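You operate a simulated robot arm through the tools that you are given. There is no shell and no other tool. Be economical: measure what you need, move in short steps, check, and stop when the job is done.

You are at the controls of a simulated two-armed robot. One attempt, no reset.

JOB
Take the orange squeegee and put it on the cream stack. Pick up the glass soda jar with one hand, pass it to the other hand and put it on the bare board. Do these in any order. Set down upright: orange squeegee, glass soda jar.

The check looks at the end state, three seconds after you hand in, the way a careful person would. Anything else that was tipped, shoved, dropped, spilled or broken makes it a failure.

ROBOT AND FRAMES
Two 6-joint arms with three-finger grippers on one trunk, on a base that drives. Base frame: it is fixed to the floor where the robot stands at the start and does not move with it; the origin is under the middle of the robot, x ahead of it, y to its left, z up; the surface under the hand at the start is at about z = 0.78. Readings come in m, degrees, newtons and seconds.
The left shoulder is at the start at [0.04, 0.148, 1.37], the right one opposite. With the tool pointing down near the work surface each hand reaches from about 0.28 to 0.5 m from the robot's upright axis, wherever it stands, measured 20 degrees to its own side. Places, roughly: bare board (24x17 cm) [-1.84, 0.2, 0.8]; cream stack (30x21 cm) [-2.52, 0.02, 0.84]; glass soda jar [0.75, 4, 1]. Payload 2.69 kg a hand.
The TCP of each hand is the grasp point between the finger pads, 0.029 m short of the fingertips. In the tool frame z runs along the fingers and y along their closing line. The gripper opens to 0.12 m. The gripper's body begins 0.078 m behind the TCP.
Orientation is told as [roll, pitch, yaw] about the base's x, y, z axes, in that order, counted from this pose: with the fingers straight down and closing along the base's y, the tool's x points along the base's -x, its y along +y and its z along -z.

CONTROLS
- The arms move only by the tool nudge_tool. It takes "left_increments", "right_increments" or both (then of equal length, played together; a hand with none holds still); each is a list that holds one entry, the list of rows, each a list of 7 numbers: the shift along the tool's x, y, z in m, then the turn, a rotation vector about the tool's x, y, z in degrees, then the opening in per cent of the stroke, from 0 (shut) to 100 (fully open). In form: [[[dx, dy, dz, wx, wy, wz, hand], ...]]. A call has 1 to 10 rows; each row is the pose to reach, as a shift and turn from the pose commanded when the call began, along the tool's axes at that moment. A row lasts 0.2 s, in which the tool goes at most 0.05 m and 8.6 degrees; a call with a longer step from one row to the next is refused whole, and so is a gripper value outside its range. A pose out of reach is approached as far as the arm can. The call stops where the force on the tool passes 40 N (or 10 N more than at its start, if that is more) or the arm is blocked; 0.2 s more then pass. The fingers move at their own pace and stop on an object; they squeeze with about 23 N. The grip force told is the motor's: it shows also when the fingers shut on nothing. Time passes only in rows, and 0.2 s behind the last, so rows that repeat a pose let the fingers close. The reply holds the time, the measured pose of the TCP, the force on the tool along the base axes, the opening and the grip force, in the units named above and with some noise, with the torque about the TCP (base axes, N m) and any sound that the robot's microphone picked up, and new pictures: "pictures" is both (left out), scene, wrist or none (wrist: the cameras of the hands that moved).
- Cameras (640 x 400 px; columns grow to the right, rows downward): "scene" is now at [0.091, 0.0217, 1.5727]; the picture's right is [0.28, -0.96, 0.00], its down [-0.77, -0.23, -0.59] and it looks along [0.57, 0.17, -0.80] (base axes); focal length 251 px, centre (320, 200). "left" rides on the left gripper at [0.063, 0, -0.104] in its tool frame; the picture's right is [0.00, 1.00, 0.00], its down [-0.83, 0.00, -0.56] and it looks along [-0.56, 0.00, 0.83] (tool axes); focal length 275 px, centre (320, 200). "right" rides on the right gripper at [0.063, 0, -0.104] in its tool frame; the picture's right is [0.00, 1.00, 0.00], its down [-0.83, 0.00, -0.56] and it looks along [-0.56, 0.00, 0.83] (tool axes); focal length 275 px, centre (320, 200). There is no depth. A picture from a camera that has moved, and an enlarged one, comes with that camera's place and axes in the base frame and with its lens.
- slide_trunk(by): slides the trunk up (or, below 0, down) by that many m; the arms and the scene camera ride with it, the base frame stays. It gives what a move gives, with no picture.
- roll_base(legs): drives the robot by 1 to 6 legs, each [ahead, turn to the left] in m and degrees, along the robot's own axes; the way and the turn of a leg run together, so that a leg with both is an arc; at most 1.5 m and 180 degrees a leg. The arms and the cameras ride along, it lands a little off, and it stops where it bumps. It gives what a move gives, and a new picture of the scene camera.
- aim_head(pan, tilt): turns the head with the scene camera to pan (to the left, within 86 degrees either way) and tilt (down, from -29 to 69), counted from straight ahead of the robot. It gives what a move gives, and a new picture of the scene camera.
- inspect(camera, box): a new picture of the part [left, top, right, bottom] of that camera's present view, enlarged. It takes no simulated time.
- close_job(): hands the job in; it is judged then, once.

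Work in short steps. Places have to be worked out from the pictures, the camera data and where the tool is seen: move nearer, look again, correct. Check each grasp and each placing, and mend what went wrong. You have 165 turns and 260 pictures in all, those below and enlarged ones among them. Open the grippers and draw the arms clear of the work before you hand the job in, unless the task says otherwise; then end with one line.

The tools are called after "Request:" as a command line: name --argument value ..., lists and objects as JSON in quotes. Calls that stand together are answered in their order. nudge_tool: Moves the arms, as the interface text tells. Its arguments: {"type":"object","properties":{"left_increments":{"type":"array","items":{"type":"array","items":{"type":"array","items":{"type":"number"}}}},"right_increments":{"type":"array","items":{"type":"array","items":{"type":"array","items":{"type":"number"}}}},"pictures":{"type":"string","enum":["both","scene","wrist","none"]}},"required":[]} The other tools are called the same way: slide_trunk (by) slides the trunk up or down; roll_base (legs) drives the base; aim_head (pan, tilt) turns the head that bears the scene camera; inspect (camera, box) takes an enlarged picture of a part of a camera's view; close_job () hands the job in.

At the start:

```text
t: 0.0
left_tool_pos: [0.438, 0.3381, 1.0046]
left_tcp_rot: [-0.1, 0.0, 0.0]
left_ft_force: [0.6, -0.2, -0.8]
left_torque: [0.03, -0.01, -0.03]
left_gripper_width: 0.1198
left_grip_force: 0.1
right_tool_pos: [0.5333, -0.1028, 1.0904]
right_tcp_rot: [0.0, 0.0, -0.1]
right_ft_force: [-0.5, -0.1, -0.2]
right_torque: [0.01, 0.02, 0.01]
right_gripper_width: 0.12
right_grip_force: 0.1
trunk travel left (down, up): [-0.497, 0.0]
robot x, y, heading: [-0.0039, -0.004, 0.0]
head pan, tilt: [16.3, 53.5]
```

scene: 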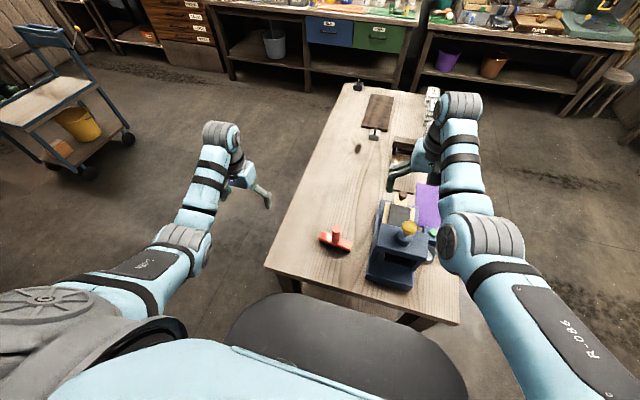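
right: 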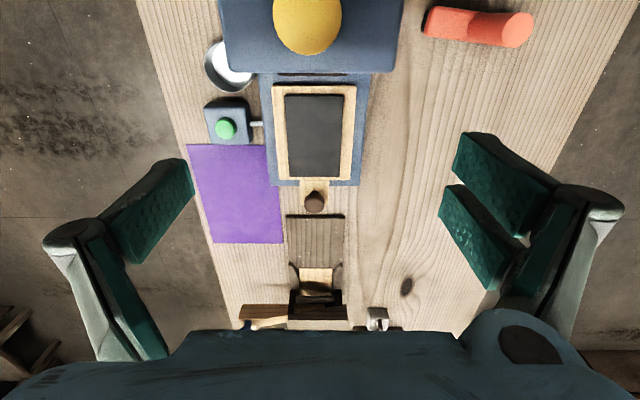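
left: 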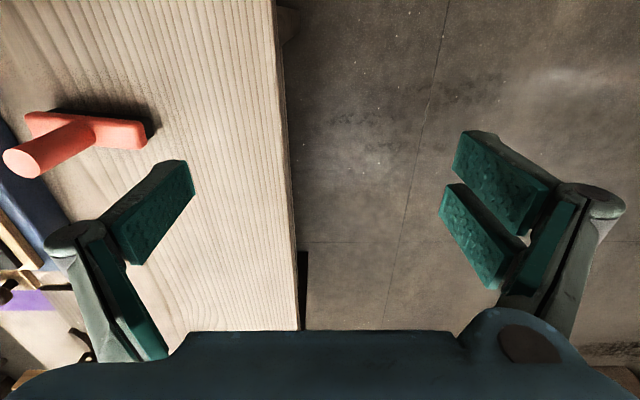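

I'll look closely at the squeegee, which appears to stand with its handle up near [0.49, 0.06].

Request:
inspect --camera "scene" --box '[270, 170, 470, 295]'

Request:
inspect --camera "left" --box '[0, 80, 200, 205]'

```text
3.20 times, centred on (370, 232) of scene
camera zoom: at [0.091, 0.0217, 1.5727], right [0.28, -0.96, 0.0], down [-0.77, -0.23, -0.59], along [0.57, 0.17, -0.8], focal length 802 px, centre (160, 96)
```

zoom: 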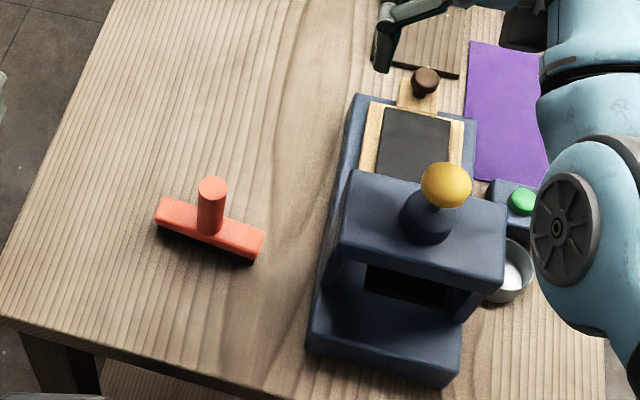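

```text
3.20 times, centred on (100, 142) of left
camera zoom: at [0.3751, 0.3384, 1.1091], right [0.0, 1.0, 0.0], down [0.83, 0.0, 0.56], along [0.56, 0.0, -0.83], focal length 881 px, centre (1024, 384)
```

zoom: 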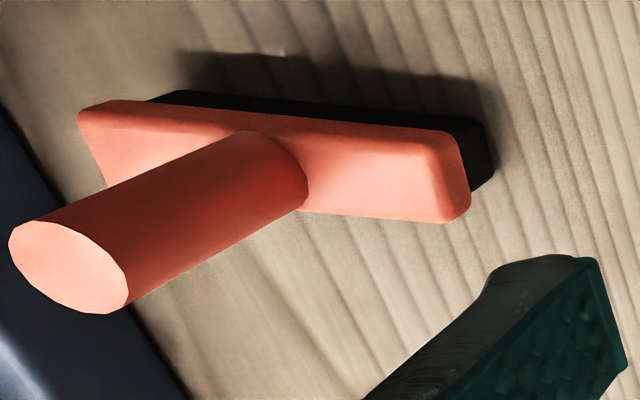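

Triangulating the handle top from both cameras gives about [0.48, 0.085, 0.898], so the handle is upright. I'll move the left hand above it at its current height, gripper partly open.

Request:
nudge_tool --left_increments '[[[-0.007, -0.042, 0, 0, 0, 0, 65], [-0.014, -0.084, 0, 0, 0, 0, 65], [-0.021, -0.126, 0, 0, 0, 0, 65], [-0.028, -0.168, 0, 0, 0, 0, 65], [-0.035, -0.21, 0, 0, 0, 0, 65], [-0.042, -0.253, 0, 0, 0, 0, 65], [-0.042, -0.253, 0, 0, 0, 0, 65]]]'

```text
t: 1.6
left_tool_pos: [0.4808, 0.0861, 1.0055]
left_tcp_rot: [0.0, -0.1, 0.0]
left_ft_force: [-0.1, 0.5, 0.3]
left_torque: [-0.04, -0.01, -0.04]
left_gripper_width: 0.0778
left_grip_force: 0.0
left hand out of reach, approached as far as the arm can: row 2
right_tool_pos: [0.5325, -0.1008, 1.0898]
right_tcp_rot: [0.0, 0.0, 0.0]
right_ft_force: [-0.1, -0.2, 0.6]
right_torque: [-0.04, 0.02, -0.04]
right_gripper_width: 0.12
right_grip_force: 0.0
trunk travel left (down, up): [-0.497, 0.0]
robot x, y, heading: [-0.0021, -0.0012, 0.2]
head pan, tilt: [16.3, 53.5]
camera scene: at [0.0909, 0.0219, 1.5727], right [0.28, -0.96, 0.0], down [-0.77, -0.23, -0.59], along [0.57, 0.17, -0.8], focal length 251 px, centre (320, 200)
camera left: at [0.4176, 0.086, 1.1096], right [0.0, 1.0, 0.0], down [0.83, 0.0, 0.56], along [0.56, 0.0, -0.83], focal length 275 px, centre (320, 200)
```

scene: 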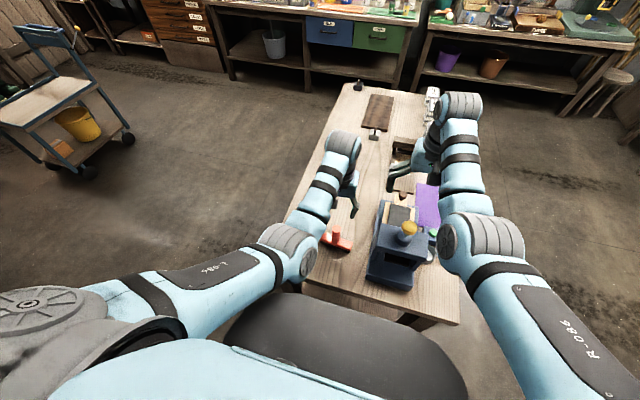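
left: 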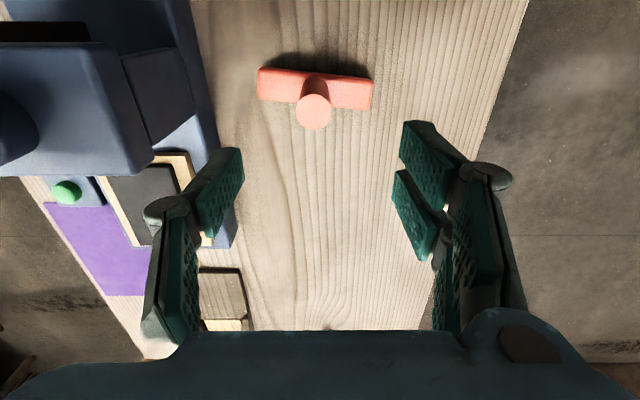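

The handle top is at about [0.48, 0.081], nearly right below the TCP. I'll descend 0.14 m and close.

Request:
nudge_tool --left_increments '[[[0, -0.004, 0.045, 0, 0, 0, 65], [0, -0.004, 0.09, 0, 0, 0, 65], [0, -0.004, 0.125, 0, 0, 0, 65], [0, -0.004, 0.14, 0, 0, 0, 65], [0, -0.004, 0.14, 0, 0, 0, 10], [0, -0.004, 0.14, 0, 0, 0, 0], [0, -0.004, 0.14, 0, 0, 0, 0], [0, -0.004, 0.14, 0, 0, 0, 0]]]'

```text
t: 3.4
left_tool_pos: [0.475, 0.083, 0.8689]
left_tcp_rot: [0.0, -0.1, 0.1]
left_ft_force: [0.0, 0.1, 1.7]
left_torque: [0.0, -0.07, 0.02]
left_gripper_width: 0.0269
left_grip_force: 23.1
left hand out of reach, approached as far as the arm can: row 4, 5, 6, 7, 8
right_tool_pos: [0.5315, -0.1021, 1.0903]
right_tcp_rot: [0.0, 0.0, -0.1]
right_ft_force: [1.1, -0.6, -0.2]
right_torque: [0.01, 0.0, -0.02]
right_gripper_width: 0.12
right_grip_force: 0.0
trunk travel left (down, up): [-0.497, 0.0]
robot x, y, heading: [-0.0001, 0.0023, -0.2]
head pan, tilt: [16.3, 53.5]
camera scene: at [0.0907, 0.0213, 1.5727], right [0.28, -0.96, 0.0], down [-0.77, -0.23, -0.59], along [0.57, 0.17, -0.8], focal length 251 px, centre (320, 200)
camera left: at [0.4118, 0.0832, 0.9734], right [0.0, 1.0, 0.0], down [0.83, 0.0, 0.56], along [0.56, 0.0, -0.83], focal length 275 px, centre (320, 200)
```

scene: 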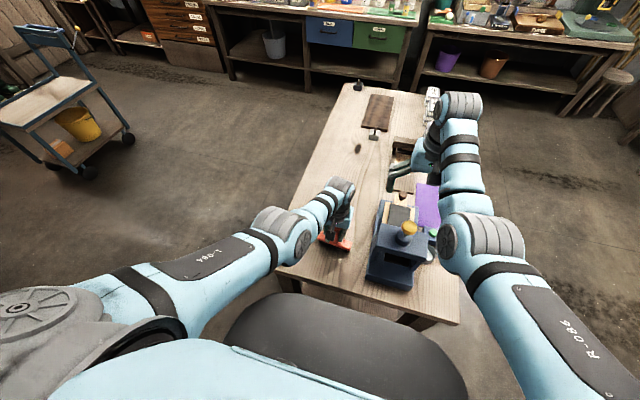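
left: 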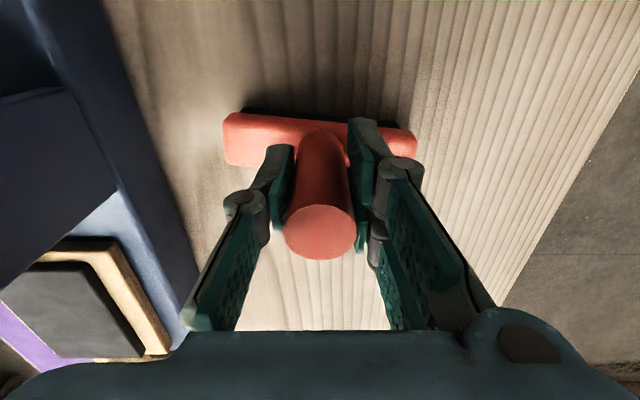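

The handle is gripped (27 mm wide). I'll lift it and pull it in a bit.

Request:
nudge_tool --left_increments '[[[0, 0, -0.04, 0, 0, 0, 0], [0, 0, -0.08, 0, 0, 0, 0], [0, 0, -0.12, 0, 0, 0, 0], [0.02, 0.03, -0.16, 0, 0, 0, 0], [0.04, 0.06, -0.19, 0, 0, 0, 0], [0.06, 0.09, -0.21, 0, 0, 0, 0], [0.08, 0.12, -0.23, 0, 0, 0, 0], [0.08, 0.12, -0.23, 0, 0, 0, 0]]]'

Request:
aim_head --pan 0 --tilt 25

Request:
aim_head --pan 80 --tilt 20

Request:
aim_head --pan -80 --tilt 25

```text
refused: row 4 steps farther than a row can; nothing moved
```

```text
t: 4.3
left_tool_pos: [0.4747, 0.0843, 0.8695]
left_tcp_rot: [0.0, 0.0, 0.1]
left_ft_force: [1.1, 0.1, 2.8]
left_torque: [0.01, -0.13, -0.01]
left_gripper_width: 0.027
left_grip_force: 23.1
right_tool_pos: [0.5314, -0.1026, 1.0901]
right_tcp_rot: [0.0, 0.0, 0.0]
right_ft_force: [0.2, 0.6, -0.3]
right_torque: [-0.02, 0.01, -0.02]
right_gripper_width: 0.12
right_grip_force: 0.0
trunk travel left (down, up): [-0.497, 0.0]
robot x, y, heading: [-0.0013, 0.0004, -0.1]
head pan, tilt: [0.0, 25.0]
camera scene: at [0.1122, 0.0007, 1.6148], right [0.0, -1.0, 0.0], down [-0.42, 0.0, -0.91], along [0.91, 0.0, -0.42], focal length 251 px, centre (320, 200)
```

scene: 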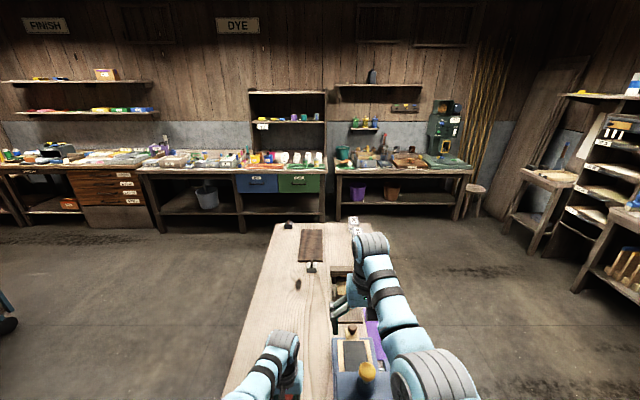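

```text
t: 5.9
left_tool_pos: [0.4746, 0.0826, 0.8682]
left_tcp_rot: [0.1, 0.1, 0.0]
left_ft_force: [1.4, 0.0, 4.1]
left_torque: [-0.02, -0.1, 0.01]
left_gripper_width: 0.0271
left_grip_force: 23.0
right_tool_pos: [0.5317, -0.1022, 1.0898]
right_tcp_rot: [0.0, 0.0, 0.1]
right_ft_force: [0.4, 0.7, -0.4]
right_torque: [-0.01, 0.01, 0.02]
right_gripper_width: 0.12
right_grip_force: 0.1
trunk travel left (down, up): [-0.497, 0.0]
robot x, y, heading: [-0.0045, 0.0006, -0.2]
head pan, tilt: [80.0, 20.0]
camera scene: at [0.0363, 0.0923, 1.6229], right [0.98, -0.17, 0.0], down [-0.06, -0.34, -0.94], along [0.16, 0.93, -0.34], focal length 251 px, centre (320, 200)
```

scene: 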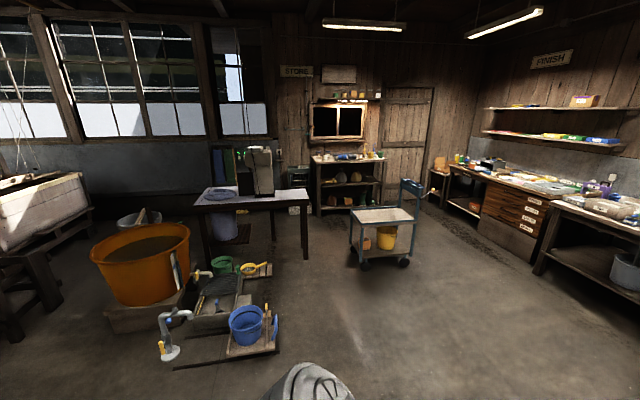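

```text
t: 8.3
left_tool_pos: [0.4749, 0.0823, 0.8696]
left_tcp_rot: [0.0, 0.0, -0.1]
left_ft_force: [-0.4, 0.2, 1.9]
left_torque: [0.03, -0.05, -0.02]
left_gripper_width: 0.0272
left_grip_force: 23.1
right_tool_pos: [0.5324, -0.1028, 1.0902]
right_tcp_rot: [0.0, 0.0, 0.0]
right_ft_force: [0.1, -0.7, -0.5]
right_torque: [-0.02, 0.03, 0.01]
right_gripper_width: 0.12
right_grip_force: 0.1
trunk travel left (down, up): [-0.497, 0.0]
robot x, y, heading: [0.0011, 0.0008, 0.4]
head pan, tilt: [-80.0, 25.0]
camera scene: at [0.0361, -0.0901, 1.6148], right [-0.98, -0.17, 0.0], down [-0.07, 0.42, -0.91], along [0.16, -0.89, -0.42], focal length 251 px, centre (320, 200)
```

scene: 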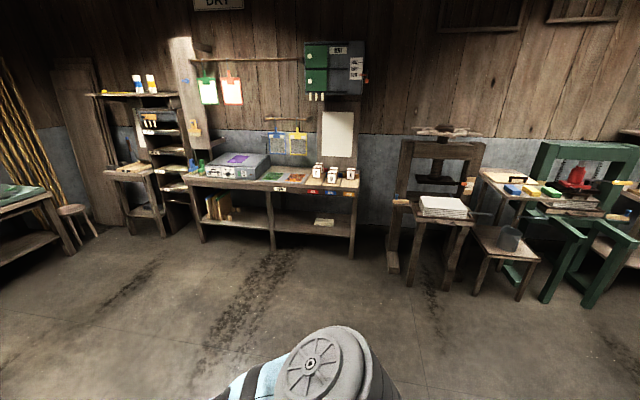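

The lift was refused because one step was too long. I'll redo it with smaller steps, and keep the survey views in mind: the shelf with the jar is at far left (around pixel 345,155 in that view).

Request:
nudge_tool --left_increments '[[[0, 0, -0.03, 0, 0, 0, 0], [0, 0, -0.07, 0, 0, 0, 0], [0, 0, -0.11, 0, 0, 0, 0], [0.015, 0.02, -0.14, 0, 0, 0, 0], [0.03, 0.045, -0.17, 0, 0, 0, 0], [0.045, 0.07, -0.2, 0, 0, 0, 0], [0.06, 0.1, -0.22, 0, 0, 0, 0], [0.08, 0.13, -0.23, 0, 0, 0, 0], [0.08, 0.13, -0.23, 0, 0, 0, 0]]]'

```text
t: 10.3
left_tool_pos: [0.4672, 0.2011, 1.0081]
left_tcp_rot: [0.1, 0.0, 0.0]
left_ft_force: [-0.8, 0.3, -1.4]
left_torque: [-0.03, 0.02, 0.0]
left_gripper_width: 0.0273
left_grip_force: 23.4
left hand out of reach, approached as far as the arm can: row 5, 6, 7, 8, 9
right_tool_pos: [0.5321, -0.1014, 1.089]
right_tcp_rot: [0.0, -0.1, 0.0]
right_ft_force: [0.3, 0.9, 0.5]
right_torque: [-0.02, 0.0, 0.0]
right_gripper_width: 0.1203
right_grip_force: 0.0
trunk travel left (down, up): [-0.497, 0.0]
robot x, y, heading: [0.002, 0.0017, -0.1]
head pan, tilt: [-80.0, 25.0]
camera scene: at [0.0366, -0.0897, 1.6148], right [-0.98, -0.17, 0.0], down [-0.07, 0.42, -0.91], along [0.16, -0.89, -0.42], focal length 251 px, centre (320, 200)
camera left: at [0.4043, 0.2018, 1.1129], right [0.0, 1.0, 0.0], down [0.83, 0.0, 0.56], along [0.56, 0.0, -0.83], focal length 275 px, centre (320, 200)
```

scene: 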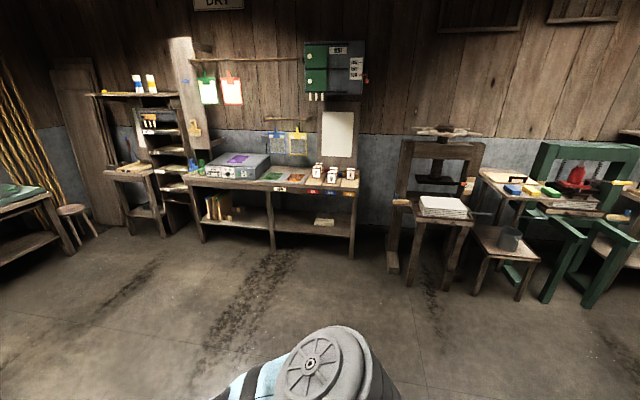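
left: 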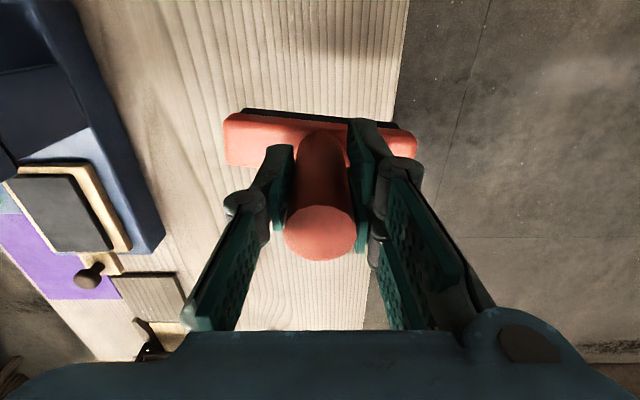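

The squeegee is firmly held. I'll back away from the table 0.4 m, then turn 90° left to look around.

Request:
roll_base --legs '[[-0.4, 0]]'

Request:
roll_base --legs '[[0, 90]]'

Request:
aim_head --pan 80 --tilt 25

```text
t: 12.9
left_tool_pos: [0.0595, 0.2017, 1.0076]
left_tcp_rot: [0.0, 0.2, 0.0]
left_ft_force: [0.7, 0.2, -1.5]
left_torque: [0.03, 0.05, 0.0]
left_gripper_width: 0.027
left_grip_force: 23.3
right_tool_pos: [0.1259, -0.1023, 1.0885]
right_tcp_rot: [0.0, 0.2, 0.0]
right_ft_force: [0.1, 0.0, -0.5]
right_torque: [0.0, 0.01, 0.01]
right_gripper_width: 0.1201
right_grip_force: 0.1
trunk travel left (down, up): [-0.497, 0.0]
robot x, y, heading: [-0.4074, -0.0004, 0.1]
head pan, tilt: [-80.0, 25.0]
camera scene: at [-0.3692, -0.0897, 1.6147], right [-0.98, -0.17, 0.0], down [-0.08, 0.42, -0.91], along [0.16, -0.89, -0.42], focal length 251 px, centre (320, 200)
```

scene: 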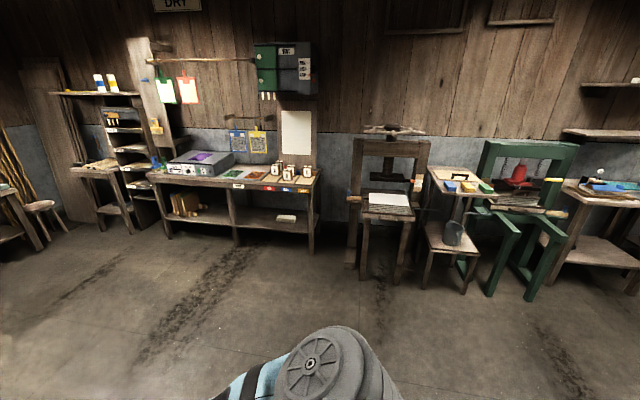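

```text
t: 17.2
left_tool_pos: [-0.6293, 0.4574, 1.0095]
left_tcp_rot: [0.1, 0.0, 92.2]
left_ft_force: [0.2, 0.5, -1.1]
left_torque: [-0.01, 0.01, 0.0]
left_gripper_width: 0.0271
left_grip_force: 23.3
right_tool_pos: [-0.3279, 0.5365, 1.0902]
right_tcp_rot: [0.0, 0.0, 92.3]
right_ft_force: [0.8, -0.2, 0.0]
right_torque: [0.02, 0.03, 0.02]
right_gripper_width: 0.1198
right_grip_force: 0.0
trunk travel left (down, up): [-0.497, 0.0]
robot x, y, heading: [-0.4085, 0.0001, 92.4]
head pan, tilt: [-80.0, 25.0]
camera scene: at [-0.32, 0.0411, 1.6148], right [0.21, -0.98, 0.0], down [-0.41, -0.09, -0.91], along [0.89, 0.19, -0.42], focal length 251 px, centre (320, 200)
```

scene: 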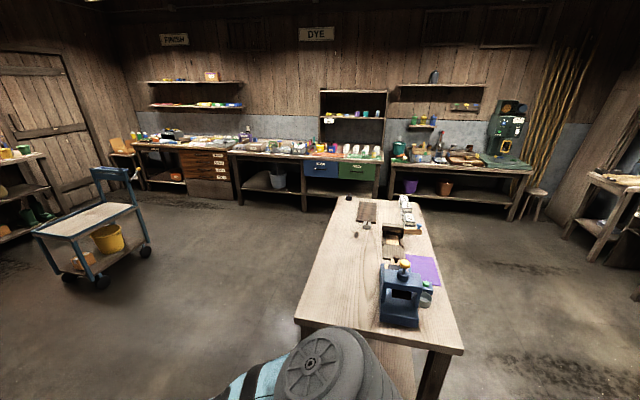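

```text
t: 19.6
left_tool_pos: [-0.6298, 0.4573, 1.0092]
left_tcp_rot: [-0.1, 0.1, 92.4]
left_ft_force: [0.4, 0.3, -0.8]
left_torque: [-0.04, -0.02, 0.01]
left_gripper_width: 0.0269
left_grip_force: 22.9
right_tool_pos: [-0.3292, 0.5361, 1.0903]
right_tcp_rot: [0.0, 0.0, 92.4]
right_ft_force: [0.3, 0.6, -0.3]
right_torque: [-0.03, 0.01, -0.01]
right_gripper_width: 0.1198
right_grip_force: 0.1
trunk travel left (down, up): [-0.497, 0.0]
robot x, y, heading: [-0.4126, -0.0018, 92.1]
head pan, tilt: [80.0, 25.0]
camera scene: at [-0.5018, 0.0338, 1.6148], right [0.13, 0.99, 0.0], down [0.42, -0.06, -0.91], along [-0.9, 0.12, -0.42], focal length 251 px, centre (320, 200)
```

scene: 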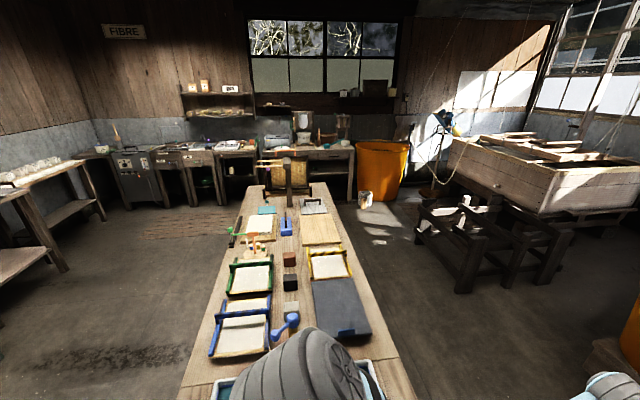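

The bench behind runs along −x. I'll zoom in on it to identify the board and the cream stack.

Request:
inspect --camera "scene" --box '[220, 140, 380, 240]'

Request:
inspect --camera "scene" --box '[180, 240, 420, 390]'

```text
4.00 times, centred on (300, 190) of scene
camera zoom: at [-0.5018, 0.0338, 1.6148], right [0.13, 0.99, 0.0], down [0.42, -0.06, -0.91], along [-0.9, 0.12, -0.42], focal length 1002 px, centre (400, 240)
```

zoom: 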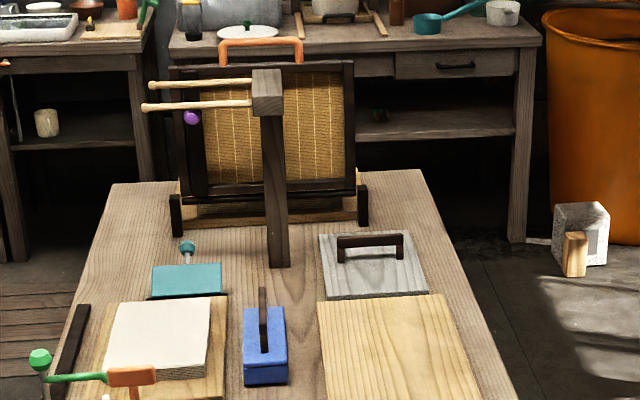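

```text
2.67 times, centred on (300, 315) of scene
camera zoom: at [-0.5018, 0.0338, 1.6148], right [0.13, 0.99, 0.0], down [0.42, -0.06, -0.91], along [-0.9, 0.12, -0.42], focal length 668 px, centre (373, -107)
```

zoom: 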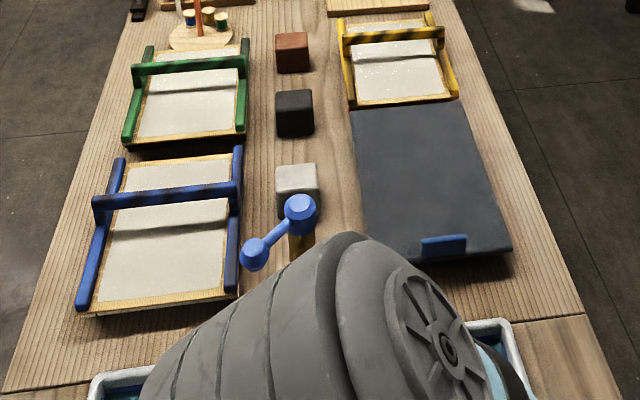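

The bare board matches the plain wooden board at [-1.84, 0.21]. The cream stack should be at the far end near the upright screen, so I'll take the open −y side, turning right because that sweep is clear.

Request:
roll_base --legs '[[0, -91], [0, -91], [0.9, 0], [0, -90]]'

Request:
aim_head --pan -45 --tilt 30

```text
t: 29.7
left_tool_pos: [-0.26, -0.7359, 0.9995]
left_tcp_rot: [-0.2, -0.8, -94.9]
left_ft_force: [-0.9, 0.8, -0.5]
left_torque: [-0.02, -0.03, -0.01]
left_gripper_width: 0.0272
left_grip_force: 23.6
right_tool_pos: [-0.5657, -0.7668, 1.0877]
right_tcp_rot: [0.6, -0.1, -95.0]
right_ft_force: [-0.1, 0.3, 0.2]
right_torque: [0.01, -0.05, -0.03]
right_gripper_width: 0.1202
right_grip_force: 0.0
trunk travel left (down, up): [-0.497, 0.0]
robot x, y, heading: [-0.4072, -0.2447, -101.4]
head pan, tilt: [80.0, 25.0]
stopped in leg 3: the robot was blocked; the commanded pose is now the measured one
camera scene: at [-0.3331, -0.2984, 1.6152], right [-0.36, -0.93, 0.0], down [-0.39, 0.15, -0.91], along [0.85, -0.33, -0.42], focal length 251 px, centre (320, 200)
```

scene: 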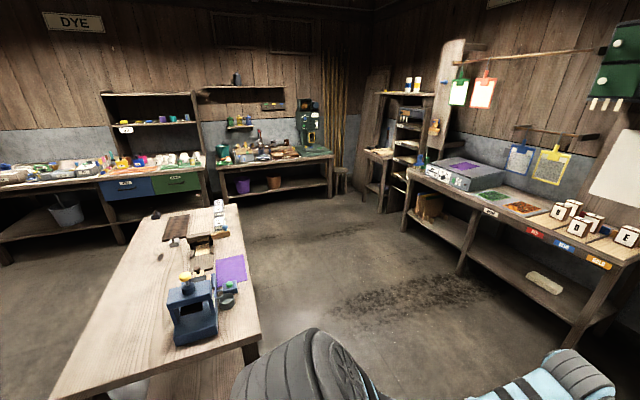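

```text
t: 31.8
left_tool_pos: [-0.2568, -0.7365, 0.9978]
left_tcp_rot: [-0.3, -0.7, -94.9]
left_ft_force: [-0.2, 0.2, -1.9]
left_torque: [0.02, -0.01, 0.0]
left_gripper_width: 0.0268
left_grip_force: 23.0
right_tool_pos: [-0.562, -0.7675, 1.089]
right_tcp_rot: [0.4, 0.0, -95.0]
right_ft_force: [0.1, 0.3, -0.1]
right_torque: [0.0, -0.02, 0.01]
right_gripper_width: 0.1199
right_grip_force: 0.0
trunk travel left (down, up): [-0.497, 0.0]
robot x, y, heading: [-0.4098, -0.2486, -101.5]
head pan, tilt: [-45.0, 30.0]
camera scene: at [-0.4879, -0.3164, 1.6068], right [-0.56, 0.83, 0.0], down [0.42, 0.28, -0.87], along [-0.72, -0.48, -0.5], focal length 251 px, centre (320, 200)
```

scene: 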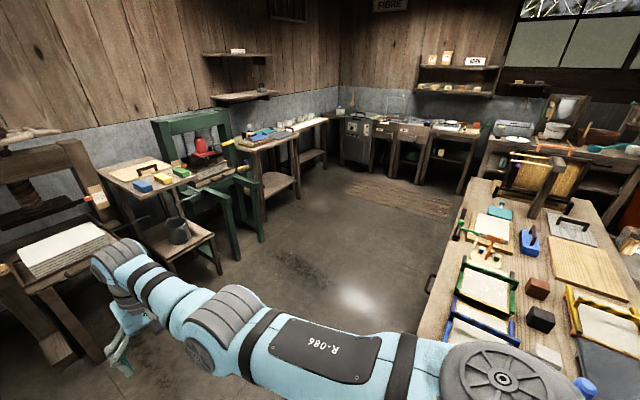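

The base was blocked after 0.25 m and twisted right by 10°. I'll look down to find out what it touched.

Request:
aim_head --pan -60 --tilt 65

Request:
aim_head --pan 50 --tilt 62

```text
t: 32.8
left_tool_pos: [-0.2579, -0.7377, 0.999]
left_tcp_rot: [-0.3, -0.8, -95.0]
left_ft_force: [0.7, 0.3, -2.0]
left_torque: [0.02, 0.01, 0.0]
left_gripper_width: 0.0269
left_grip_force: 23.0
right_tool_pos: [-0.5613, -0.7685, 1.0881]
right_tcp_rot: [0.4, -0.1, -95.0]
right_ft_force: [-0.5, -0.2, 0.1]
right_torque: [-0.01, 0.01, -0.01]
right_gripper_width: 0.1199
right_grip_force: 0.1
trunk travel left (down, up): [-0.497, 0.0]
robot x, y, heading: [-0.4082, -0.2453, -101.2]
head pan, tilt: [-60.0, 65.0]
camera scene: at [-0.4698, -0.2857, 1.5593], right [-0.32, 0.95, 0.0], down [0.86, 0.29, -0.42], along [-0.4, -0.14, -0.91], focal length 251 px, centre (320, 200)
```

scene: 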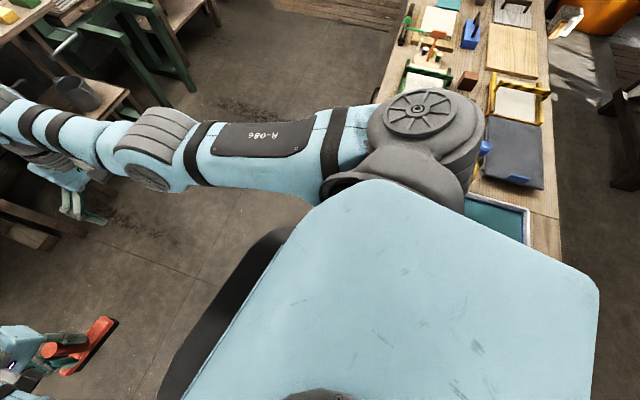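

```text
t: 34.6
left_tool_pos: [-0.2553, -0.737, 0.9983]
left_tcp_rot: [-0.4, -0.7, -95.0]
left_ft_force: [-0.3, -0.3, -1.2]
left_torque: [-0.02, 0.01, -0.02]
left_gripper_width: 0.0271
left_grip_force: 23.2
right_tool_pos: [-0.5612, -0.7672, 1.0888]
right_tcp_rot: [0.5, -0.2, -95.0]
right_ft_force: [0.2, -0.2, -0.6]
right_torque: [0.0, -0.01, 0.02]
right_gripper_width: 0.12
right_grip_force: 0.0
trunk travel left (down, up): [-0.497, 0.0]
robot x, y, heading: [-0.407, -0.2455, -101.4]
head pan, tilt: [50.0, 62.0]
camera scene: at [-0.3722, -0.3164, 1.5624], right [-0.78, -0.62, 0.0], down [-0.55, 0.69, -0.47], along [0.29, -0.37, -0.88], focal length 251 px, centre (320, 200)
```

scene: 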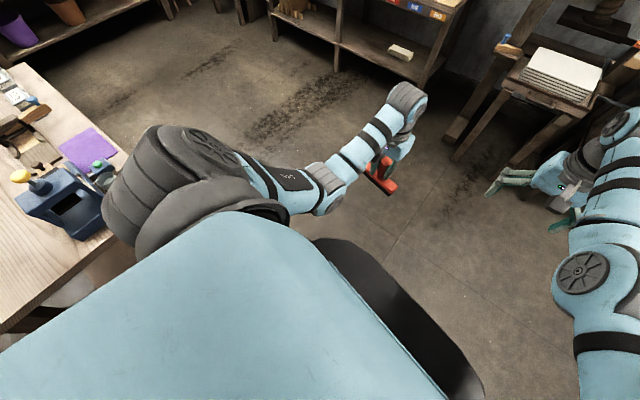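

The base likely caught a leg of the bench at its −x side (bench end near x=−0.85). I'll back up, angle away toward the gap's middle, and pass through.

Request:
roll_base --legs '[[-0.18, 0], [0, 32], [0.75, 0]]'

```text
t: 41.4
left_tool_pos: [0.2871, -1.0967, 0.998]
left_tcp_rot: [-0.3, -0.8, -62.3]
left_ft_force: [0.9, -0.1, -0.6]
left_torque: [0.0, -0.01, 0.03]
left_gripper_width: 0.0272
left_grip_force: 22.8
right_tool_pos: [0.046, -1.2871, 1.09]
right_tcp_rot: [0.3, -0.1, -62.4]
right_ft_force: [0.3, -0.3, -0.1]
right_torque: [0.03, -0.01, 0.04]
right_gripper_width: 0.1202
right_grip_force: 0.1
trunk travel left (down, up): [-0.497, 0.0]
robot x, y, heading: [-0.1063, -0.7671, -68.9]
head pan, tilt: [50.0, 62.0]
camera scene: at [-0.0378, -0.8033, 1.5625], right [-0.32, -0.95, 0.0], down [-0.84, 0.28, -0.47], along [0.44, -0.15, -0.88], focal length 251 px, centre (320, 200)
```

scene: 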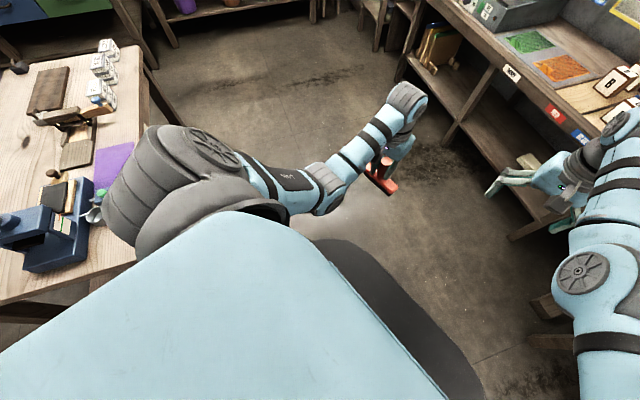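

I'm clear of the gap at y≈−0.77. Now I'll turn to face −x (slightly outward) and drive 1.4 m along the bench side.

Request:
roll_base --legs '[[0, -103], [1.4, 0]]'

Request:
aim_head --pan -30 --tilt 35

```text
t: 52.7
left_tool_pos: [-1.9039, -1.281, 0.998]
left_tcp_rot: [-0.4, -0.7, -165.2]
left_ft_force: [0.1, -0.4, -0.7]
left_torque: [0.0, -0.01, -0.03]
left_gripper_width: 0.0272
left_grip_force: 22.9
right_tool_pos: [-2.0367, -1.0042, 1.0885]
right_tcp_rot: [0.4, -0.2, -165.4]
right_ft_force: [0.8, -0.7, -0.7]
right_torque: [-0.02, 0.05, 0.02]
right_gripper_width: 0.1202
right_grip_force: 0.0
trunk travel left (down, up): [-0.497, 0.0]
robot x, y, heading: [-1.4944, -0.9724, -171.6]
head pan, tilt: [50.0, 62.0]
camera scene: at [-1.5483, -1.0294, 1.5625], right [-0.85, 0.52, 0.0], down [0.46, 0.75, -0.47], along [-0.25, -0.4, -0.88], focal length 251 px, centre (320, 200)
```

scene: 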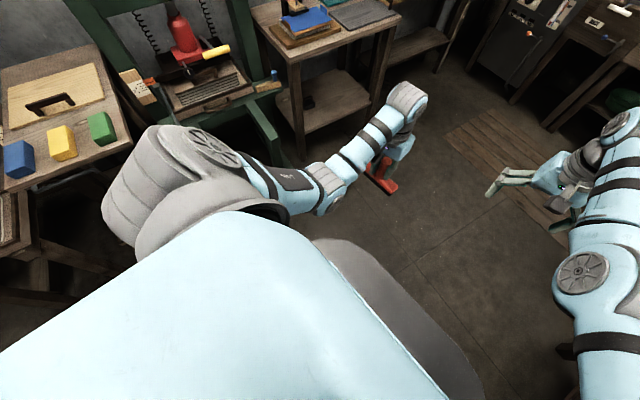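

```text
t: 54.2
left_tool_pos: [-1.9067, -1.2811, 0.9969]
left_tcp_rot: [-0.3, -0.7, -165.1]
left_ft_force: [-0.1, 0.4, -0.4]
left_torque: [-0.01, -0.02, -0.01]
left_gripper_width: 0.027
left_grip_force: 23.0
right_tool_pos: [-2.038, -1.0041, 1.0894]
right_tcp_rot: [0.4, -0.2, -165.2]
right_ft_force: [0.9, -0.7, -0.9]
right_torque: [0.02, 0.0, -0.01]
right_gripper_width: 0.1199
right_grip_force: 0.1
trunk travel left (down, up): [-0.497, 0.0]
robot x, y, heading: [-1.4947, -0.9728, -171.7]
head pan, tilt: [-30.0, 35.0]
camera scene: at [-1.5977, -0.9424, 1.599], right [0.37, 0.93, 0.0], down [0.53, -0.21, -0.82], along [-0.76, 0.3, -0.57], focal length 251 px, centre (320, 200)
```

scene: 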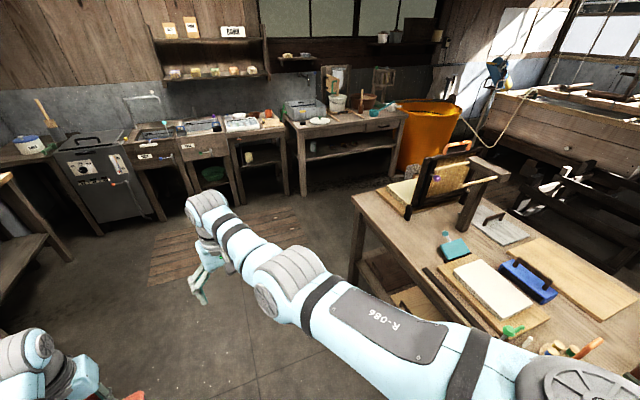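

There is something cream lying behind the standing screen at the far end. I'll zoom.

Request:
inspect --camera "scene" --box '[340, 130, 540, 255]'

```text
3.20 times, centred on (440, 192) of scene
camera zoom: at [-1.5977, -0.9424, 1.599], right [0.37, 0.93, 0.0], down [0.53, -0.21, -0.82], along [-0.76, 0.3, -0.57], focal length 802 px, centre (-64, 224)
```

zoom: 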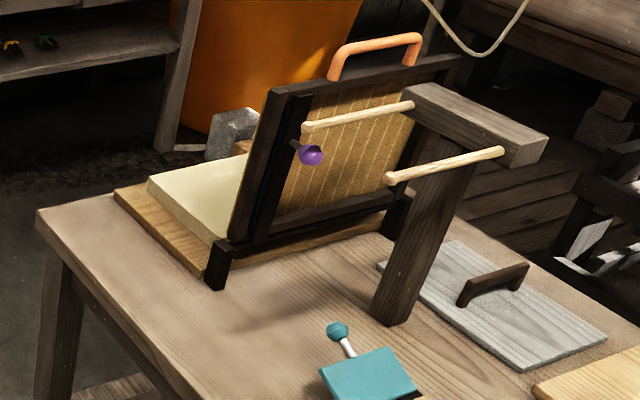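

The cream stack lies flat behind the propped screen, spanning about x −2.6..−2.4 and y −0.14..0.16, and can be reached from the far end. There's a slatted mat near x<−3.2. I'll drive closer along the side and then look at it.

Request:
roll_base --legs '[[0, -8], [1.2, 0]]'

Request:
aim_head --pan -55 --tilt 45

Request:
aim_head --pan 10 --tilt 45

```text
t: 60.9
left_tool_pos: [-3.1517, -1.2121, 0.9998]
left_tcp_rot: [-0.3, -0.7, -174.1]
left_ft_force: [0.1, 0.3, -0.1]
left_torque: [-0.02, -0.03, 0.01]
left_gripper_width: 0.0269
left_grip_force: 23.5
right_tool_pos: [-3.2396, -0.9179, 1.0885]
right_tcp_rot: [0.4, -0.1, -174.3]
right_ft_force: [-0.5, -0.4, -0.9]
right_torque: [0.02, 0.02, 0.0]
right_gripper_width: 0.1202
right_grip_force: 0.0
trunk travel left (down, up): [-0.497, 0.0]
robot x, y, heading: [-2.6974, -0.9677, 179.6]
head pan, tilt: [-30.0, 35.0]
camera scene: at [-2.7951, -0.9248, 1.5991], right [0.51, 0.86, 0.0], down [0.49, -0.29, -0.82], along [-0.71, 0.42, -0.57], focal length 251 px, centre (320, 200)
```

scene: 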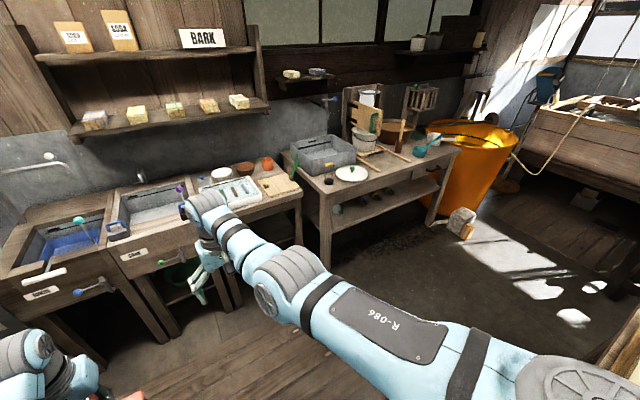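

```text
t: 61.8
left_tool_pos: [-3.1532, -1.2118, 0.9974]
left_tcp_rot: [-0.3, -0.7, -174.2]
left_ft_force: [-0.5, -0.9, -1.7]
left_torque: [0.01, 0.02, 0.0]
left_gripper_width: 0.0274
left_grip_force: 23.1
right_tool_pos: [-3.241, -0.9183, 1.0888]
right_tcp_rot: [0.5, -0.1, -174.2]
right_ft_force: [0.5, -0.5, 1.0]
right_torque: [-0.03, -0.02, 0.01]
right_gripper_width: 0.1201
right_grip_force: 0.0
trunk travel left (down, up): [-0.497, 0.0]
robot x, y, heading: [-2.7018, -0.9699, 179.3]
head pan, tilt: [-55.0, 45.0]
camera scene: at [-2.767, -0.9025, 1.5843], right [0.82, 0.57, 0.0], down [0.4, -0.58, -0.71], along [-0.4, 0.58, -0.71], focal length 251 px, centre (320, 200)
```

scene: 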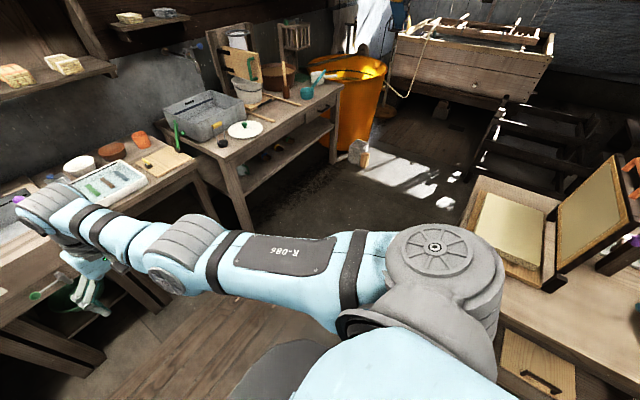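

```text
t: 63.2
left_tool_pos: [-3.1535, -1.2123, 0.9982]
left_tcp_rot: [-0.4, -0.8, -174.1]
left_ft_force: [-0.1, -0.3, -1.1]
left_torque: [0.02, -0.03, 0.04]
left_gripper_width: 0.0271
left_grip_force: 23.1
right_tool_pos: [-3.2404, -0.9179, 1.0889]
right_tcp_rot: [0.4, -0.1, -174.3]
right_ft_force: [0.1, 0.3, -0.6]
right_torque: [0.04, -0.01, -0.02]
right_gripper_width: 0.1199
right_grip_force: 0.1
trunk travel left (down, up): [-0.497, 0.0]
robot x, y, heading: [-2.6961, -0.9694, 179.3]
head pan, tilt: [10.0, 45.0]
camera scene: at [-2.8009, -0.9828, 1.5842], right [-0.16, 0.99, 0.0], down [0.7, 0.12, -0.71], along [-0.7, -0.12, -0.71], focal length 251 px, centre (320, 200)
```

scene: 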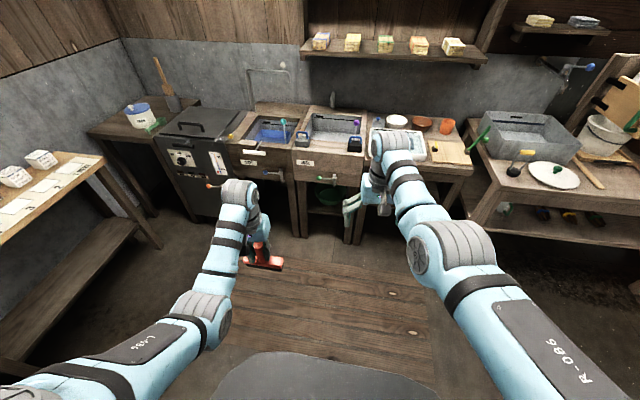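

The mat looks like flat floorboards. Stack corners come out at x −2.61..−2.40, y −0.14..0.18; the table end is at x≈−2.68. I'll go around to the far end.

Request:
roll_base --legs '[[0.43, 0], [0, -89], [0.8, 0]]'

```text
t: 73.5
left_tool_pos: [-3.353, 0.2898, 0.9982]
left_tcp_rot: [-0.3, -0.8, 95.1]
left_ft_force: [1.0, -0.2, -0.8]
left_torque: [0.02, -0.01, 0.03]
left_gripper_width: 0.0266
left_grip_force: 23.1
right_tool_pos: [-3.0582, 0.3736, 1.0885]
right_tcp_rot: [0.3, -0.2, 95.0]
right_ft_force: [1.2, -0.1, 0.0]
right_torque: [0.03, 0.0, -0.02]
right_gripper_width: 0.12
right_grip_force: 0.0
trunk travel left (down, up): [-0.497, 0.0]
robot x, y, heading: [-3.1218, -0.1656, 88.7]
head pan, tilt: [10.0, 45.0]
camera scene: at [-3.1311, -0.0653, 1.5844], right [0.99, 0.15, 0.0], down [0.11, -0.7, -0.71], along [-0.11, 0.7, -0.71], focal length 251 px, centre (320, 200)
```

scene: 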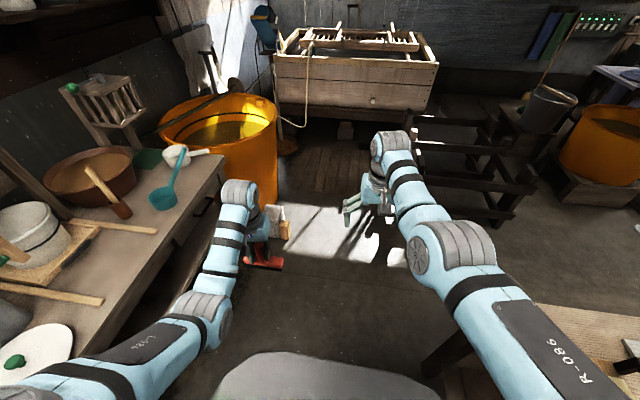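

Clear so far. I'll turn right to face the table end and look down.

Request:
roll_base --legs '[[0, -88]]'

Request:
aim_head --pan 5 --tilt 52

```text
t: 77.7
left_tool_pos: [-2.6684, 0.0844, 0.9978]
left_tcp_rot: [-0.2, -0.7, 6.8]
left_ft_force: [-0.2, 0.1, -1.9]
left_torque: [-0.01, 0.02, 0.0]
left_gripper_width: 0.0268
left_grip_force: 23.1
right_tool_pos: [-2.5769, -0.2083, 1.0877]
right_tcp_rot: [0.5, -0.1, 6.7]
right_ft_force: [-0.3, -0.3, -0.4]
right_torque: [-0.02, -0.02, -0.02]
right_gripper_width: 0.1201
right_grip_force: 0.0
trunk travel left (down, up): [-0.497, 0.0]
robot x, y, heading: [-3.1199, -0.1689, 0.5]
head pan, tilt: [10.0, 45.0]
camera scene: at [-3.0185, -0.1487, 1.5842], right [0.18, -0.98, 0.0], down [-0.7, -0.13, -0.71], along [0.7, 0.13, -0.71], focal length 251 px, centre (320, 200)
```

scene: 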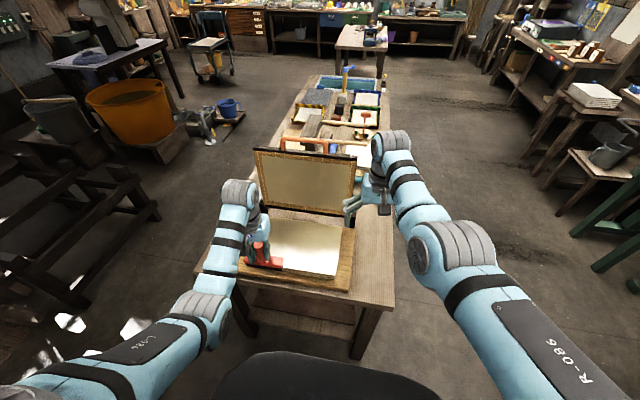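

```text
t: 78.4
left_tool_pos: [-2.6703, 0.0833, 0.9977]
left_tcp_rot: [-0.2, -0.7, 6.8]
left_ft_force: [0.7, 0.0, -1.4]
left_torque: [-0.01, 0.03, 0.02]
left_gripper_width: 0.0268
left_grip_force: 23.1
right_tool_pos: [-2.5777, -0.2091, 1.0894]
right_tcp_rot: [0.4, -0.1, 6.6]
right_ft_force: [-0.8, -0.4, 0.3]
right_torque: [0.01, -0.01, 0.01]
right_gripper_width: 0.1199
right_grip_force: 0.0
trunk travel left (down, up): [-0.497, 0.0]
robot x, y, heading: [-3.1191, -0.1646, 0.6]
head pan, tilt: [5.0, 52.0]
camera scene: at [-3.0237, -0.1566, 1.5747], right [0.09, -1.0, 0.0], down [-0.78, -0.07, -0.62], along [0.61, 0.06, -0.79], focal length 251 px, centre (320, 200)
```

scene: 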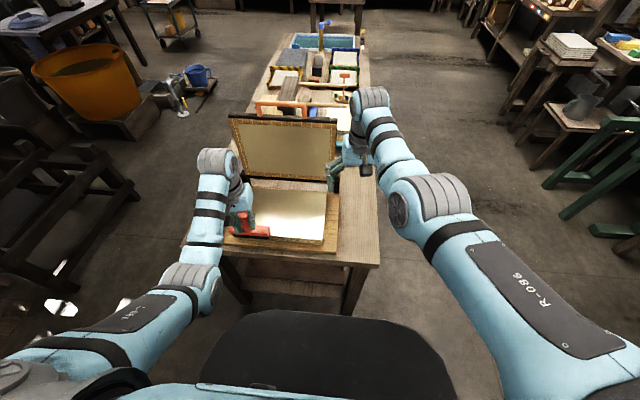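

Before creeping in, I'll pull the right hand back and aside so it stays clear of the screen.

Request:
nudge_tool --right_increments '[[[0.03, -0.03, 0, 0, 0, 0, 100], [0.06, -0.06, 0, 0, 0, 0, 100], [0.09, -0.09, 0, 0, 0, 0, 100], [0.12, -0.12, 0, 0, 0, 0, 100], [0.14, -0.15, 0, 0, 0, 0, 100]]]' --pictures "none"

Request:
roll_base --legs '[[0.12, 0]]'

```text
t: 79.6
left_tool_pos: [-2.6708, 0.0814, 0.9988]
left_tcp_rot: [-0.2, -0.7, 6.9]
left_ft_force: [0.0, -0.6, -1.5]
left_torque: [0.01, 0.0, 0.02]
left_gripper_width: 0.0269
left_grip_force: 23.4
right_tool_pos: [-2.6456, -0.3747, 1.0134]
right_tcp_rot: [0.5, -0.2, 6.7]
right_ft_force: [0.4, -0.2, -0.6]
right_torque: [0.01, 0.02, 0.0]
right_gripper_width: 0.1199
right_grip_force: 0.2
right hand out of reach, approached as far as the arm can: row 2, 3, 4, 5
trunk travel left (down, up): [-0.497, 0.0]
robot x, y, heading: [-3.1161, -0.1637, 0.4]
head pan, tilt: [5.0, 52.0]
```

```text
t: 80.8
left_tool_pos: [-2.559, 0.0837, 1.0026]
left_tcp_rot: [-0.4, -1.2, 7.0]
left_ft_force: [-0.2, 0.1, -0.8]
left_torque: [-0.04, -0.05, -0.02]
left_gripper_width: 0.0271
left_grip_force: 22.7
right_tool_pos: [-2.5332, -0.3724, 1.0182]
right_tcp_rot: [0.3, -0.7, 6.8]
right_ft_force: [-0.8, -0.3, -0.4]
right_torque: [0.0, -0.09, 0.02]
right_gripper_width: 0.12
right_grip_force: 0.0
trunk travel left (down, up): [-0.497, 0.0]
robot x, y, heading: [-2.9995, -0.1626, 0.5]
head pan, tilt: [5.0, 52.0]
camera scene: at [-2.9174, -0.1561, 1.5755], right [0.09, -1.0, 0.0], down [-0.78, -0.07, -0.62], along [0.62, 0.06, -0.78], focal length 251 px, centre (320, 200)
```

scene: 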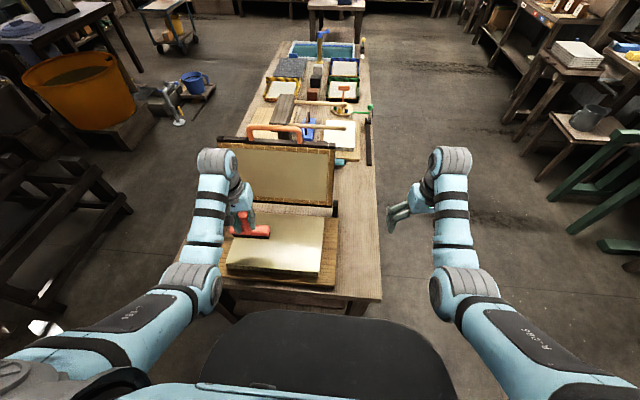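

The stack centre is about [−2.52, 0.02]. I'll shift the squeegee over it, level the slight pitch, and lower part way.

Request:
nudge_tool --left_increments '[[[-0.01, -0.03, 0, 0, 0.6, 0, 0], [-0.026, -0.067, 0, 0, 1.2, 0, 0], [-0.026, -0.067, 0.03, 0, 1.2, 0, 0], [-0.026, -0.067, 0.045, 0, 1.2, 0, 0], [-0.026, -0.067, 0.045, 0, 1.2, 0, 0]]]'

```text
t: 82.0
left_tool_pos: [-2.5177, 0.0192, 0.9537]
left_tcp_rot: [-0.3, 0.6, 6.8]
left_ft_force: [-0.8, 0.2, -2.2]
left_torque: [-0.01, 0.04, 0.0]
left_gripper_width: 0.0269
left_grip_force: 23.2
right_tool_pos: [-2.5239, -0.3735, 1.0142]
right_tcp_rot: [0.4, -0.1, 6.9]
right_ft_force: [0.4, -0.6, 0.1]
right_torque: [0.05, 0.0, 0.02]
right_gripper_width: 0.1197
right_grip_force: 0.0
trunk travel left (down, up): [-0.497, 0.0]
robot x, y, heading: [-2.9998, -0.1646, 0.5]
head pan, tilt: [5.0, 52.0]
camera scene: at [-2.9035, -0.157, 1.5747], right [0.09, -1.0, 0.0], down [-0.78, -0.07, -0.62], along [0.61, 0.06, -0.79], focal length 251 px, centre (320, 200)
camera left: at [-2.578, 0.0127, 1.0581], right [-0.12, 0.99, 0.0], down [0.83, 0.1, 0.55], along [0.54, 0.06, -0.84], focal length 275 px, centre (320, 200)
```

scene: 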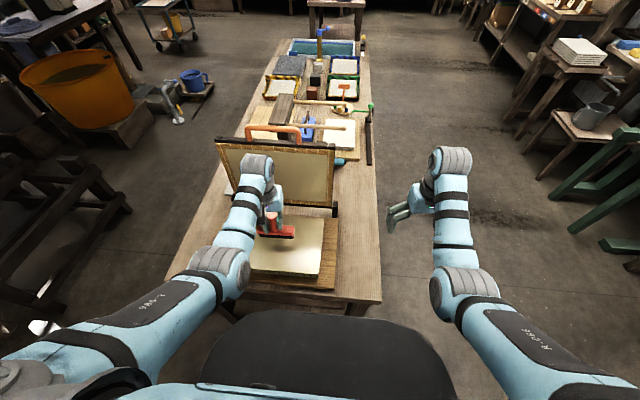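
left: 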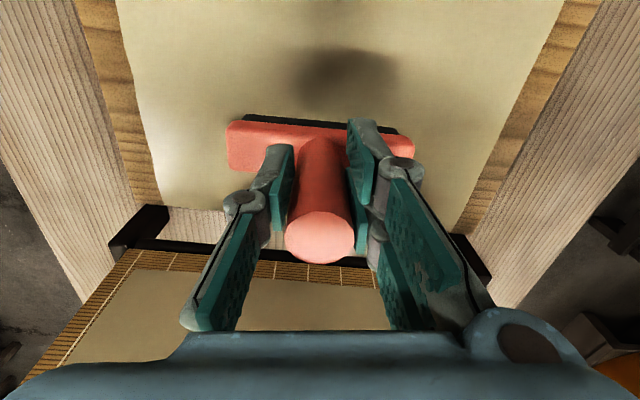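

The squeegee is centred over the stack. I'll lower the last ~2.5 cm in small steps and watch the force.

Request:
nudge_tool --left_increments '[[[0, 0, 0.008, 0, 0, 0, 0], [0, 0, 0.015, 0, 0, 0, 0], [0, 0, 0.02, 0, 0, 0, 0], [0, 0, 0.02, 0, 0, 0, 0]]]' --pictures "wrist"

```text
t: 83.0
left_tool_pos: [-2.5167, 0.0209, 0.9334]
left_tcp_rot: [-0.3, 0.6, 7.0]
left_ft_force: [-0.1, 0.9, -0.4]
left_torque: [0.01, 0.02, 0.01]
left_gripper_width: 0.0269
left_grip_force: 22.9
right_tool_pos: [-2.5236, -0.3721, 1.0145]
right_tcp_rot: [0.4, -0.1, 6.8]
right_ft_force: [0.3, -0.6, -0.5]
right_torque: [-0.02, 0.04, 0.05]
right_gripper_width: 0.1201
right_grip_force: 0.0
trunk travel left (down, up): [-0.497, 0.0]
robot x, y, heading: [-3.0002, -0.1597, 0.4]
head pan, tilt: [5.0, 52.0]
camera left: at [-2.5779, 0.0137, 1.0375], right [-0.12, 0.99, -0.01], down [0.83, 0.1, 0.55], along [0.54, 0.06, -0.84], focal length 275 px, centre (320, 200)
```

left: 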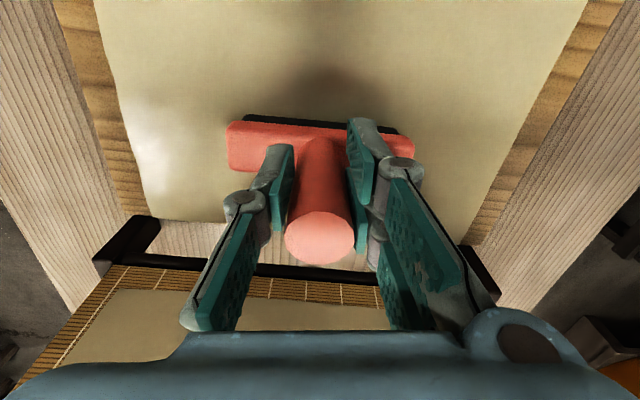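

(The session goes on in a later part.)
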